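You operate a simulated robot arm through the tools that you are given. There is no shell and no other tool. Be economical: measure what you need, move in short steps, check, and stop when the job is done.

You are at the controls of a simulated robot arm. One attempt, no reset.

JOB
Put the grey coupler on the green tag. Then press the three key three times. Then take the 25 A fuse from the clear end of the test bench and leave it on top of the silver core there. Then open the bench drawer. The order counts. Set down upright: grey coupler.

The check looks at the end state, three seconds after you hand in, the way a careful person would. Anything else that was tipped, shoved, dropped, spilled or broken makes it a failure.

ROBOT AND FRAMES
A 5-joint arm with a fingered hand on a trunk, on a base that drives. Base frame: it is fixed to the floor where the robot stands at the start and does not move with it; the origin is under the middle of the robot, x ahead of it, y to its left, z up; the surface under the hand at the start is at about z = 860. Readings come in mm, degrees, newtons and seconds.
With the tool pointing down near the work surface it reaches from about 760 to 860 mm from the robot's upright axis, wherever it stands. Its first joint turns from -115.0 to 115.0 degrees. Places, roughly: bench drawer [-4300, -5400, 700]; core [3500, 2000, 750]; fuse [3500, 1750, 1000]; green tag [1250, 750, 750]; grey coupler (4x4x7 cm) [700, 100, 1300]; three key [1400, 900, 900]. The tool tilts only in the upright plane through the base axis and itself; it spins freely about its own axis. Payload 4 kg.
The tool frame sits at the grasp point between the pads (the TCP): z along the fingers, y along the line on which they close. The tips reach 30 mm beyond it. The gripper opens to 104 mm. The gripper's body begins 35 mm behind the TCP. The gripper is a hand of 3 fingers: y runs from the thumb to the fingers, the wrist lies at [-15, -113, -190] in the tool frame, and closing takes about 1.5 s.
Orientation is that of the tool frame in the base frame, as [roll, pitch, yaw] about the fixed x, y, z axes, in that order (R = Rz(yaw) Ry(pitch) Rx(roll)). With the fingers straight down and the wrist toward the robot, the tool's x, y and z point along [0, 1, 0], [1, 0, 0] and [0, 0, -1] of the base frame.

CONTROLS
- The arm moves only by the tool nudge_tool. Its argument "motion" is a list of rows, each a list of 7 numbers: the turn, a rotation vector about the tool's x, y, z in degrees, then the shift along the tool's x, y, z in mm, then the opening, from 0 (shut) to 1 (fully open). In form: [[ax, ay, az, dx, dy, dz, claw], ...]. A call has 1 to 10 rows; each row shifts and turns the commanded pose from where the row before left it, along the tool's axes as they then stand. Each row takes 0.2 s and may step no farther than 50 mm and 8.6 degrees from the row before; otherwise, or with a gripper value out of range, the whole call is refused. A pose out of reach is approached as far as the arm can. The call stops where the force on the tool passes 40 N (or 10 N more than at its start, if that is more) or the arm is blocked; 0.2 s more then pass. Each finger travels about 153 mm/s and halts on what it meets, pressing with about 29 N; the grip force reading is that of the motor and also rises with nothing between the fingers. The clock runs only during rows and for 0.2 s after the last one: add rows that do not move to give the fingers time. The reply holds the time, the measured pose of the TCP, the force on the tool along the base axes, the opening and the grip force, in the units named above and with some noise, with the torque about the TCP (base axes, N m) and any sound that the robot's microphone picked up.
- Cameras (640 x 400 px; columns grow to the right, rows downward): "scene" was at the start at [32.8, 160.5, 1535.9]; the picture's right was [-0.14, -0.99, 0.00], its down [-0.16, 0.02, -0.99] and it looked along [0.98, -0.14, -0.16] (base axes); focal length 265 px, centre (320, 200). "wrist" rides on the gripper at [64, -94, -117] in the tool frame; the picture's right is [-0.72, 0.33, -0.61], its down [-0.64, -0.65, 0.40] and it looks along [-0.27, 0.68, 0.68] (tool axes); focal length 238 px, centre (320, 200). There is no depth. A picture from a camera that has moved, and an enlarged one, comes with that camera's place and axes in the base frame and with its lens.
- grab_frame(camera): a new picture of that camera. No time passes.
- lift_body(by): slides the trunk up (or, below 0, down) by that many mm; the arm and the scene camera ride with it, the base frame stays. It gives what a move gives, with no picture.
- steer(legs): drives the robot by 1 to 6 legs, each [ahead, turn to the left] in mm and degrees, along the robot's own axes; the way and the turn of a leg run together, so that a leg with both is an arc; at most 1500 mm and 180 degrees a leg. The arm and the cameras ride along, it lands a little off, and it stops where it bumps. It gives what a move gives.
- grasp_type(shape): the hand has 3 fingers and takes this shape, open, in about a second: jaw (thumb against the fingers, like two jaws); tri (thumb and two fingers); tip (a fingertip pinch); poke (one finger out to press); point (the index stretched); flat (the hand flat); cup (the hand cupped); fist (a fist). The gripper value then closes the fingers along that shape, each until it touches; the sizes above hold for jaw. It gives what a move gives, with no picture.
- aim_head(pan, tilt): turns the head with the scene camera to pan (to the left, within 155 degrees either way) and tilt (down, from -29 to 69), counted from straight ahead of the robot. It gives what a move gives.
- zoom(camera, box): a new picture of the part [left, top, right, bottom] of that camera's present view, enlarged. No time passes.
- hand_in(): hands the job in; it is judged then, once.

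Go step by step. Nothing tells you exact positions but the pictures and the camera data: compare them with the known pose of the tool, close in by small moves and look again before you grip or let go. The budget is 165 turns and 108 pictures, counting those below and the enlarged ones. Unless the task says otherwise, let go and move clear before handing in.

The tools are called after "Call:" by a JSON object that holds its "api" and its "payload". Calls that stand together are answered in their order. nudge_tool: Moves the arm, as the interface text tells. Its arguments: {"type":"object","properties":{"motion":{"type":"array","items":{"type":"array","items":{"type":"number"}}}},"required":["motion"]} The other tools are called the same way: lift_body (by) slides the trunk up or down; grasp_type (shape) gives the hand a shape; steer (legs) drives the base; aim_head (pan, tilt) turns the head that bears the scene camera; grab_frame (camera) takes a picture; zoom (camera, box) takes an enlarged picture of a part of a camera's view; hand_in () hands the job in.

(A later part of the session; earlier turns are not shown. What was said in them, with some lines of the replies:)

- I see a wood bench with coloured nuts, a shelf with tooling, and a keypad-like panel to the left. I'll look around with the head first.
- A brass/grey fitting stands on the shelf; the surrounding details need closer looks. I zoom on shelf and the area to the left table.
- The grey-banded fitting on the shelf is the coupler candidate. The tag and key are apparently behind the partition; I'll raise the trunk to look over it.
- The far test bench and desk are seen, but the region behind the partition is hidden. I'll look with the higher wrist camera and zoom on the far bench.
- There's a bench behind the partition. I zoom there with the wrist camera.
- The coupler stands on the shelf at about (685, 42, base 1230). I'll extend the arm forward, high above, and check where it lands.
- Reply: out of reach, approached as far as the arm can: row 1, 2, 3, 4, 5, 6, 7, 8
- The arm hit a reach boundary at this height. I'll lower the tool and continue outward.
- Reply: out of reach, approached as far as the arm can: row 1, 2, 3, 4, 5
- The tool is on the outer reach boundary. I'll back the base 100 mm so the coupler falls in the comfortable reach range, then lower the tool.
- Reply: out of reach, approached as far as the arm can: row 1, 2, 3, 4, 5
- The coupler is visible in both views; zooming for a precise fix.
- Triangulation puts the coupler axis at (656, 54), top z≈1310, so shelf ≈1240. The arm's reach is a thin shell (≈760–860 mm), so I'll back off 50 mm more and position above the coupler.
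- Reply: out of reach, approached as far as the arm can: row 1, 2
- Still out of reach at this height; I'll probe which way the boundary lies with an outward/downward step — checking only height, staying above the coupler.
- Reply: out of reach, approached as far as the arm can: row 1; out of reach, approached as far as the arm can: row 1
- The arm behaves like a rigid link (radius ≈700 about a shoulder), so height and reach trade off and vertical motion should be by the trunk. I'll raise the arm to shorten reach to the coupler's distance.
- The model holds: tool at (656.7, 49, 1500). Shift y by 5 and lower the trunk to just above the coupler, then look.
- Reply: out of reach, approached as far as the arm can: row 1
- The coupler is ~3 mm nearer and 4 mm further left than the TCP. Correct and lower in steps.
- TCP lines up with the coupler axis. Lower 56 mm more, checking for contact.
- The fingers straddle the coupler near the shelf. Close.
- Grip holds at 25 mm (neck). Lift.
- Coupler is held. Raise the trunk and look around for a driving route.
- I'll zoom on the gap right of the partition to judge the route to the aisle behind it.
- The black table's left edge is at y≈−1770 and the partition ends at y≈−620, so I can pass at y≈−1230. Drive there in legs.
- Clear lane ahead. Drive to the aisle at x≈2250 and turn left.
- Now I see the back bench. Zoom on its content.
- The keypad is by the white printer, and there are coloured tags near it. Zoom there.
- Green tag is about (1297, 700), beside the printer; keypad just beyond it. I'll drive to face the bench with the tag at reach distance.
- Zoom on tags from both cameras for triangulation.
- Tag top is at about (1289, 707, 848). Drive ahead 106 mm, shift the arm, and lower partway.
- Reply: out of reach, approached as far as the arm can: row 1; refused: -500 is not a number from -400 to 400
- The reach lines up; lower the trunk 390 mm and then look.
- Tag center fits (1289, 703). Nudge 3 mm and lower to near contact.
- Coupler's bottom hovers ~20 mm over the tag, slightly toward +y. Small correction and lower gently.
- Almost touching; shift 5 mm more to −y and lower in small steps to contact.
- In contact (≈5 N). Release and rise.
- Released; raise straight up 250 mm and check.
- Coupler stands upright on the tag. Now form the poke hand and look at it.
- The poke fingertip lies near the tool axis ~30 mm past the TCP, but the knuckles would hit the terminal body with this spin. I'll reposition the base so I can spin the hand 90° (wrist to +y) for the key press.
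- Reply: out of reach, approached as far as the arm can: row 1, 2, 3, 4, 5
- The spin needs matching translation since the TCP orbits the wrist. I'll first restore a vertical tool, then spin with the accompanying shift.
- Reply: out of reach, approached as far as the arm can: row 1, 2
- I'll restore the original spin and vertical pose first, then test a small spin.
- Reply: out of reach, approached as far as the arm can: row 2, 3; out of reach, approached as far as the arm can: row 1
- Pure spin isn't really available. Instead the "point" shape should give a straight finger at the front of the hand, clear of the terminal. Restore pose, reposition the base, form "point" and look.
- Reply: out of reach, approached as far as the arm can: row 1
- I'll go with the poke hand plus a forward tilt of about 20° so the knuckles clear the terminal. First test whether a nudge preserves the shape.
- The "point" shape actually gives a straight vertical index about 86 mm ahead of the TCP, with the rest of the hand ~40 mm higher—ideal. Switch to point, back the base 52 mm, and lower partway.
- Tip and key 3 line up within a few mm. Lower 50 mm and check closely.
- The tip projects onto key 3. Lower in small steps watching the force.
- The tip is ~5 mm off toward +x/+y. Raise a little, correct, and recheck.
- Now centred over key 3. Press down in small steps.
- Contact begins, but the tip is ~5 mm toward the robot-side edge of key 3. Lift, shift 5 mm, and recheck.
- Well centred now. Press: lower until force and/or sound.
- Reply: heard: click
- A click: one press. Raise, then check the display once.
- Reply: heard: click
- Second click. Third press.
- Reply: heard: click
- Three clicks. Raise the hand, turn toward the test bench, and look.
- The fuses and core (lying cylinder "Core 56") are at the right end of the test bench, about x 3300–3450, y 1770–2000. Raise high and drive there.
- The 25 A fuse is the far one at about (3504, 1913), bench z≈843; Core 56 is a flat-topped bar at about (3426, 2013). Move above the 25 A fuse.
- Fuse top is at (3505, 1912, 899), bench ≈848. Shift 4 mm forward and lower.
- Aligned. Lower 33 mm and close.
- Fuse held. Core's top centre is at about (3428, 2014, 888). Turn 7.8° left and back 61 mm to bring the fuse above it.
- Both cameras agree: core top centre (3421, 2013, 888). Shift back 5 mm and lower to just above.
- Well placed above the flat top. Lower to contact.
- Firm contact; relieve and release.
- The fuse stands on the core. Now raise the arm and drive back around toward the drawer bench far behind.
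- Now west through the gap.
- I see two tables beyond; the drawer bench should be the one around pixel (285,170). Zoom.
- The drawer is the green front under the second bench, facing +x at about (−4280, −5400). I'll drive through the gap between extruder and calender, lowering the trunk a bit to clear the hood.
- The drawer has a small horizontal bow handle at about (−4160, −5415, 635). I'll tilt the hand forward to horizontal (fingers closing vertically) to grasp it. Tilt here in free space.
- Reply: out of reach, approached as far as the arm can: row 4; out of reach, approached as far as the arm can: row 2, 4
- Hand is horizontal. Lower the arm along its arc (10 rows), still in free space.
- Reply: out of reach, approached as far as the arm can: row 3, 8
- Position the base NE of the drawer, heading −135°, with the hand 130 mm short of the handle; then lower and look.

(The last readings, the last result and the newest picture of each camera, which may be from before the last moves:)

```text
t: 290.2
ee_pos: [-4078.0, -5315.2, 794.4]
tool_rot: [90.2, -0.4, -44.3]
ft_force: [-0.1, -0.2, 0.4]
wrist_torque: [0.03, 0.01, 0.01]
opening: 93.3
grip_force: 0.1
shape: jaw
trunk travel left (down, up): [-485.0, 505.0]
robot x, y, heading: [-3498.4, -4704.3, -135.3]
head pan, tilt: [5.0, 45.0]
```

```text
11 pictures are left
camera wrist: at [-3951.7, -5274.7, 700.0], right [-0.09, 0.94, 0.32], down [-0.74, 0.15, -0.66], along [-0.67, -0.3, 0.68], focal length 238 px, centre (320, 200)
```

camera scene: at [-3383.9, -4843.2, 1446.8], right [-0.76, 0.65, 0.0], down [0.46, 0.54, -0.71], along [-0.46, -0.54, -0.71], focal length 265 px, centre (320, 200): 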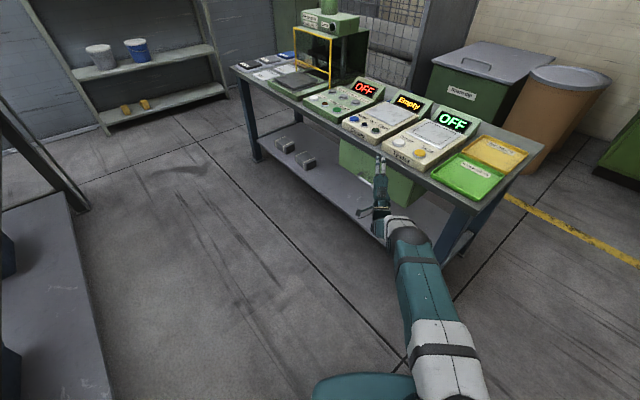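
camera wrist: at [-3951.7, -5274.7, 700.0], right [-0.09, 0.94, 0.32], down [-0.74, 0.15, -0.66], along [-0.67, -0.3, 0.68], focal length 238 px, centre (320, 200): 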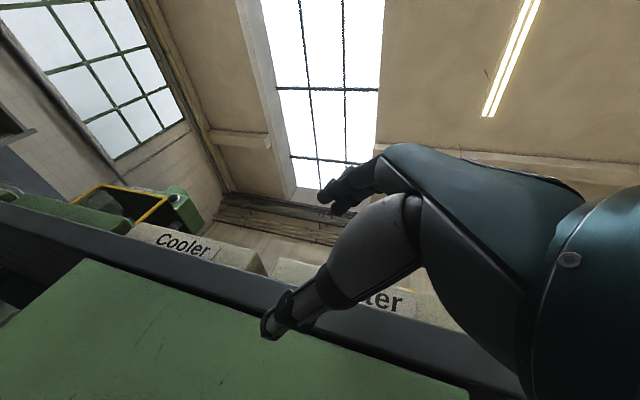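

Call:
{"api": "zoom", "payload": {"camera": "scene", "box": [320, 130, 432, 220]}}

```text
4.44 times, centred on (376, 175) of scene
camera zoom: at [-3383.9, -4843.2, 1446.8], right [-0.76, 0.65, 0.0], down [0.46, 0.54, -0.71], along [-0.46, -0.54, -0.71], focal length 1176 px, centre (71, 311)
```

zoom: 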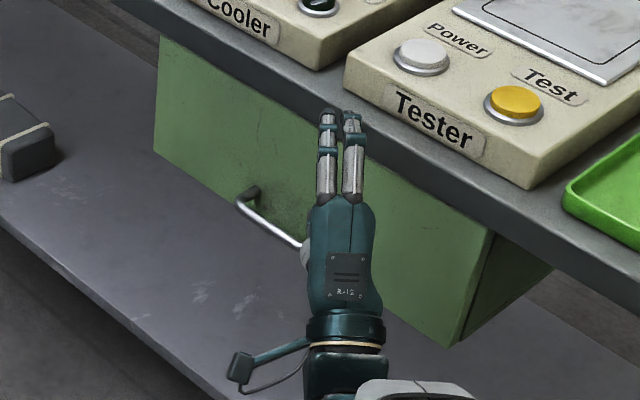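

Handle bar: x≈−4152, y −5469…−5340, z≈638. Lower to its height, turn 0.85° and check before approaching.

Call:
{"api": "lift_body", "payload": {"by": -156}}

Call:
{"api": "steer", "payload": {"legs": [[0, 0.85], [45, 0]]}}

Call:
{"api": "zoom", "payload": {"camera": "scene", "box": [310, 80, 422, 170]}}

Call:
{"api": "grab_frame", "payload": {"camera": "wrist"}}

```text
t: 292.0
ee_pos: [-4077.9, -5313.4, 639.6]
tool_rot: [90.2, -0.4, -44.2]
ft_force: [-0.7, 0.0, -0.2]
wrist_torque: [0.01, 0.01, 0.02]
opening: 93.6
grip_force: 0.1
shape: jaw
trunk travel left (down, up): [-329.0, 661.0]
robot x, y, heading: [-3496.2, -4698.4, -135.2]
head pan, tilt: [5.0, 45.0]
```

```text
t: 293.2
ee_pos: [-4101.1, -5354.5, 638.2]
tool_rot: [90.2, -0.5, -43.2]
ft_force: [-0.1, 0.2, 0.0]
wrist_torque: [-0.02, 0.0, 0.01]
opening: 94.0
grip_force: 0.1
shape: jaw
trunk travel left (down, up): [-329.0, 661.0]
robot x, y, heading: [-3526.5, -4734.8, -134.4]
head pan, tilt: [5.0, 45.0]
```

```text
4.44 times, centred on (366, 125) of scene
camera zoom: at [-3413.2, -4873.3, 1290.7], right [-0.77, 0.64, 0.0], down [0.45, 0.55, -0.71], along [-0.45, -0.55, -0.71], focal length 1176 px, centre (116, 533)
```

zoom: 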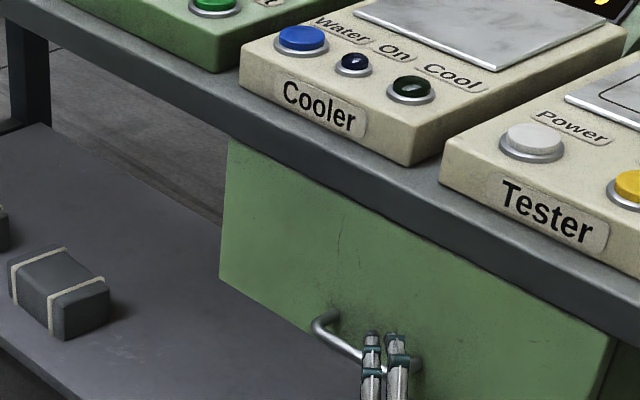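

```text
8 pictures are left
camera wrist: at [-3974.6, -5313.3, 544.1], right [-0.11, 0.94, 0.32], down [-0.74, 0.14, -0.66], along [-0.67, -0.31, 0.68], focal length 238 px, centre (320, 200)
```

wrist: 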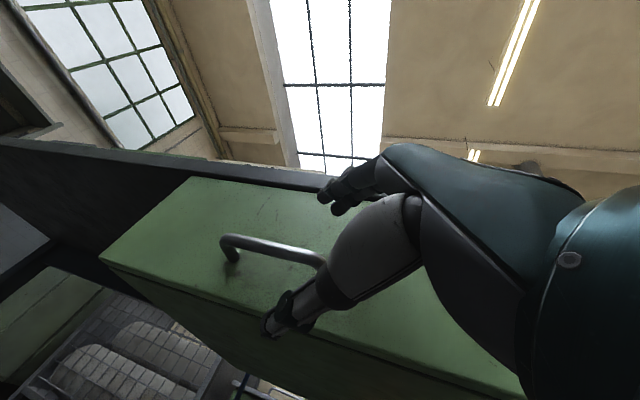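

Triangulation refines the bar to x≈−4142, z≈648, and it lies between fingers and thumb. Raise 9 mm and move ahead 43 mm.

Call:
{"api": "lift_body", "payload": {"by": 9}}

Call:
{"api": "steer", "payload": {"legs": [[43, 0]]}}

Call:
{"api": "grab_frame", "payload": {"camera": "wrist"}}

```text
t: 293.8
ee_pos: [-4100.5, -5355.5, 648.1]
tool_rot: [90.2, -0.4, -43.3]
ft_force: [1.6, 0.2, -0.6]
wrist_torque: [-0.03, -0.04, -0.01]
opening: 93.7
grip_force: 0.1
shape: jaw
trunk travel left (down, up): [-338.0, 652.0]
robot x, y, heading: [-3528.1, -4731.9, -134.6]
head pan, tilt: [5.0, 45.0]
```

```text
t: 294.7
ee_pos: [-4131.8, -5385.6, 647.3]
tool_rot: [90.2, -0.5, -43.3]
ft_force: [-0.7, -0.6, 0.7]
wrist_torque: [-0.02, 0.02, -0.01]
opening: 93.6
grip_force: 0.1
shape: jaw
trunk travel left (down, up): [-338.0, 652.0]
robot x, y, heading: [-3555.6, -4761.1, -134.5]
head pan, tilt: [5.0, 45.0]
```

```text
7 pictures are left
camera wrist: at [-4004.9, -5344.4, 553.1], right [-0.11, 0.94, 0.32], down [-0.74, 0.14, -0.66], along [-0.67, -0.31, 0.68], focal length 238 px, centre (320, 200)
```

wrist: 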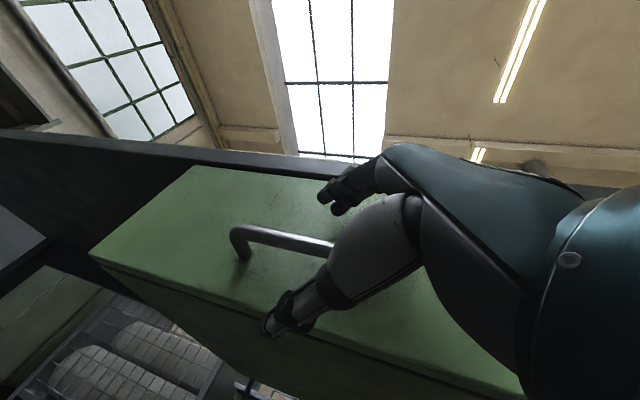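

The bar passes through the TCP. Close the fingers on it.

Call:
{"api": "nudge_tool", "payload": {"motion": [[0, 0, 0, 0, 0, 0, 0.7], [0, 0, 0, 0, 0, 0, 0.5], [0, 0, 0, 0, 0, 0, 0.3], [0, 0, 0, 0, 0, 0, 0.15], [0, 0, 0, 0, 0, 0, 0], [0, 0, 0, 0, 0, 0, 0], [0, 0, 0, 0, 0, 0, 0]]}}

Call:
{"api": "grab_frame", "payload": {"camera": "wrist"}}

```text
t: 296.3
ee_pos: [-4130.6, -5386.8, 646.5]
tool_rot: [90.3, -0.4, -43.4]
ft_force: [-2.6, -2.0, -2.7]
wrist_torque: [-0.08, -0.02, 0.0]
opening: 0.3
grip_force: 29.5
shape: jaw
trunk travel left (down, up): [-338.0, 652.0]
robot x, y, heading: [-3559.9, -4762.9, -134.5]
head pan, tilt: [5.0, 45.0]
```

```text
6 pictures are left
camera wrist: at [-4005.2, -5344.5, 552.4], right [-0.11, 0.94, 0.32], down [-0.74, 0.14, -0.66], along [-0.67, -0.31, 0.68], focal length 238 px, centre (320, 200)
```

wrist: 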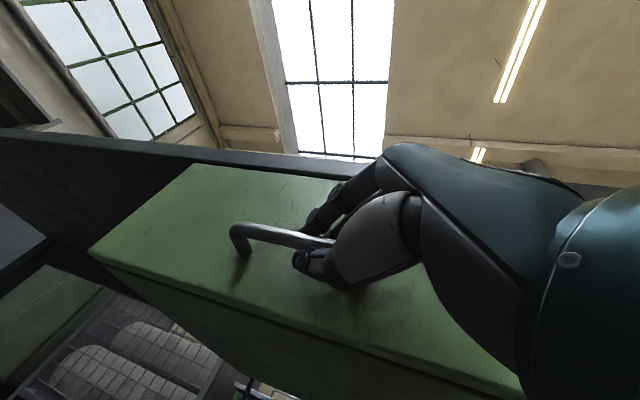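

Fingers shut fully; the bar may be hooked inside. Test by pulling a little.

Call:
{"api": "steer", "payload": {"legs": [[-28, 1.9]]}}

Call:
{"api": "zoom", "payload": {"camera": "wrist", "box": [200, 160, 440, 310]}}

```text
t: 297.1
ee_pos: [-4091.7, -5382.7, 647.0]
tool_rot: [90.2, -0.5, -41.4]
ft_force: [0.8, 0.6, -3.2]
wrist_torque: [-0.04, -0.01, 0.01]
opening: 0.1
grip_force: 28.8
shape: jaw
trunk travel left (down, up): [-338.0, 652.0]
robot x, y, heading: [-3537.9, -4743.7, -132.5]
head pan, tilt: [5.0, 45.0]
```

```text
2.67 times, centred on (320, 235) of wrist
camera zoom: at [-3966.1, -5338.2, 552.7], right [-0.14, 0.94, 0.32], down [-0.74, 0.12, -0.66], along [-0.66, -0.33, 0.68], focal length 636 px, centre (320, 107)
```

zoom: 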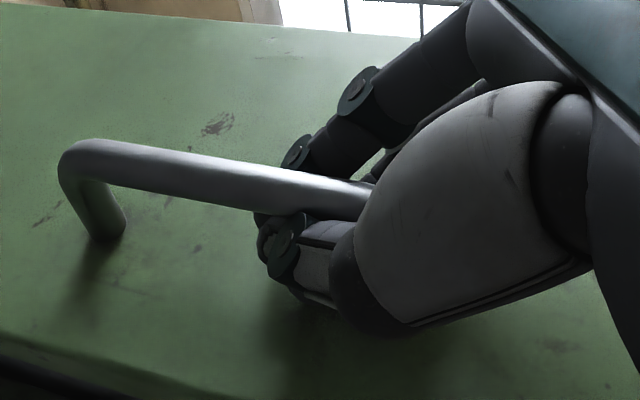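

The bar is hooked and the drawer is coming along. Continue pulling straight in +x with arc legs.

Call:
{"api": "steer", "payload": {"legs": [[-46, 3.5]]}}

Call:
{"api": "steer", "payload": {"legs": [[-42.6, 3.7]]}}

```text
t: 298.1
ee_pos: [-4021.1, -5381.3, 646.8]
tool_rot: [90.2, -0.4, -38.1]
ft_force: [-0.5, 0.9, -3.5]
wrist_torque: [-0.05, 0.06, -0.03]
opening: 0.2
grip_force: 29.3
shape: jaw
trunk travel left (down, up): [-338.0, 652.0]
robot x, y, heading: [-3507.3, -4706.7, -128.9]
head pan, tilt: [5.0, 45.0]
```

```text
t: 298.9
ee_pos: [-3951.5, -5378.4, 647.4]
tool_rot: [90.2, -0.4, -34.2]
ft_force: [-0.8, 0.7, -3.0]
wrist_torque: [0.01, 0.01, 0.01]
opening: 0.0
grip_force: 29.1
shape: jaw
trunk travel left (down, up): [-338.0, 652.0]
robot x, y, heading: [-3482.1, -4675.6, -125.4]
head pan, tilt: [5.0, 45.0]
```

Call:
{"api": "aim_head", "payload": {"pan": -5, "tilt": 45}}

Call:
{"api": "grab_frame", "payload": {"camera": "scene"}}

```text
t: 299.7
ee_pos: [-3950.0, -5378.9, 647.9]
tool_rot: [90.2, -0.4, -34.2]
ft_force: [-0.5, -0.1, -2.3]
wrist_torque: [-0.01, -0.01, 0.01]
opening: 0.1
grip_force: 28.8
shape: jaw
trunk travel left (down, up): [-338.0, 652.0]
robot x, y, heading: [-3486.0, -4674.7, -125.3]
head pan, tilt: [-5.0, 45.0]
```

```text
4 pictures are left
camera scene: at [-3359.1, -4787.8, 1299.7], right [-0.76, 0.65, 0.0], down [0.46, 0.54, -0.71], along [-0.46, -0.54, -0.71], focal length 265 px, centre (320, 200)
```

scene: 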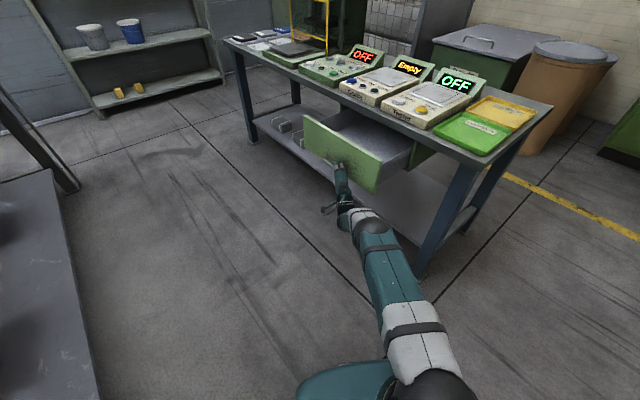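

The drawer is open ~180 mm. Pull 60 mm more, checking the force.

Call:
{"api": "steer", "payload": {"legs": [[-33, 3.3]]}}

```text
t: 300.5
ee_pos: [-3891.1, -5377.4, 648.1]
tool_rot: [90.2, -0.5, -31.0]
ft_force: [-0.8, -0.4, -2.2]
wrist_torque: [0.0, 0.0, -0.04]
opening: 0.0
grip_force: 29.1
shape: jaw
trunk travel left (down, up): [-338.0, 652.0]
robot x, y, heading: [-3461.3, -4644.7, -121.9]
head pan, tilt: [-5.0, 45.0]
```

Open ~240 mm. Release the handle and back straight out.

Call:
{"api": "nudge_tool", "payload": {"motion": [[0, 0, 0, 0, 0, 0, 0.3], [0, 0, 0, 0, 0, 0, 0.6], [0, 0, 0, 0, 0, 0, 0.9], [0, 0, 0, 0, 0, 0, 0.95], [0, 0, 0, 0, 0, 0, 0.95], [0, 0, 0, 0, 0, 0, 0.95], [0, 0, 0, 0, 0, 0, 0.95]]}}

Call:
{"api": "steer", "payload": {"legs": [[-200, 0]]}}

Call:
{"api": "grab_frame", "payload": {"camera": "scene"}}

```text
t: 302.1
ee_pos: [-3891.6, -5377.2, 648.0]
tool_rot: [90.2, -0.6, -30.9]
ft_force: [0.0, 0.4, -0.2]
wrist_torque: [0.04, 0.01, 0.01]
opening: 98.4
grip_force: 0.0
shape: jaw
trunk travel left (down, up): [-338.0, 652.0]
robot x, y, heading: [-3463.4, -4646.0, -122.1]
head pan, tilt: [-5.0, 45.0]
```

```text
t: 303.7
ee_pos: [-3784.7, -5206.5, 647.8]
tool_rot: [90.2, -0.5, -31.2]
ft_force: [-0.5, 0.1, 1.1]
wrist_torque: [0.0, 0.01, -0.04]
opening: 98.8
grip_force: 0.0
shape: jaw
trunk travel left (down, up): [-338.0, 652.0]
robot x, y, heading: [-3355.0, -4477.7, -122.1]
head pan, tilt: [-5.0, 45.0]
```

```text
3 pictures are left
camera scene: at [-3226.9, -4582.5, 1299.7], right [-0.8, 0.61, 0.0], down [0.43, 0.56, -0.71], along [-0.43, -0.56, -0.71], focal length 265 px, centre (320, 200)
```

scene: 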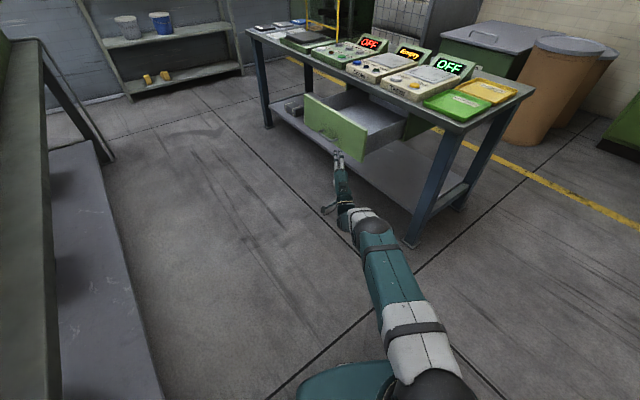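

The drawer stands open and the hand is clear of the handle, so all four steps are done in order and I am handing in.

Call:
{"api": "hand_in", "payload": {}}

```text
The job is handed in.
```

I finished all four steps in order and handed the job in; no result has come back yet.

- **Coupler:** the grey coupler stands upright on the green tag (Job 925).
- **Three key:** I pressed it three times and heard a click each time. The terminal's display stayed dark throughout, and I did not touch its on/off switch.
- **Fuse:** the 25 A fuse stands on top of the silver core (Core 56).
- **Drawer:** the bench drawer is open by about 240 mm, and the hand is clear of the handle.
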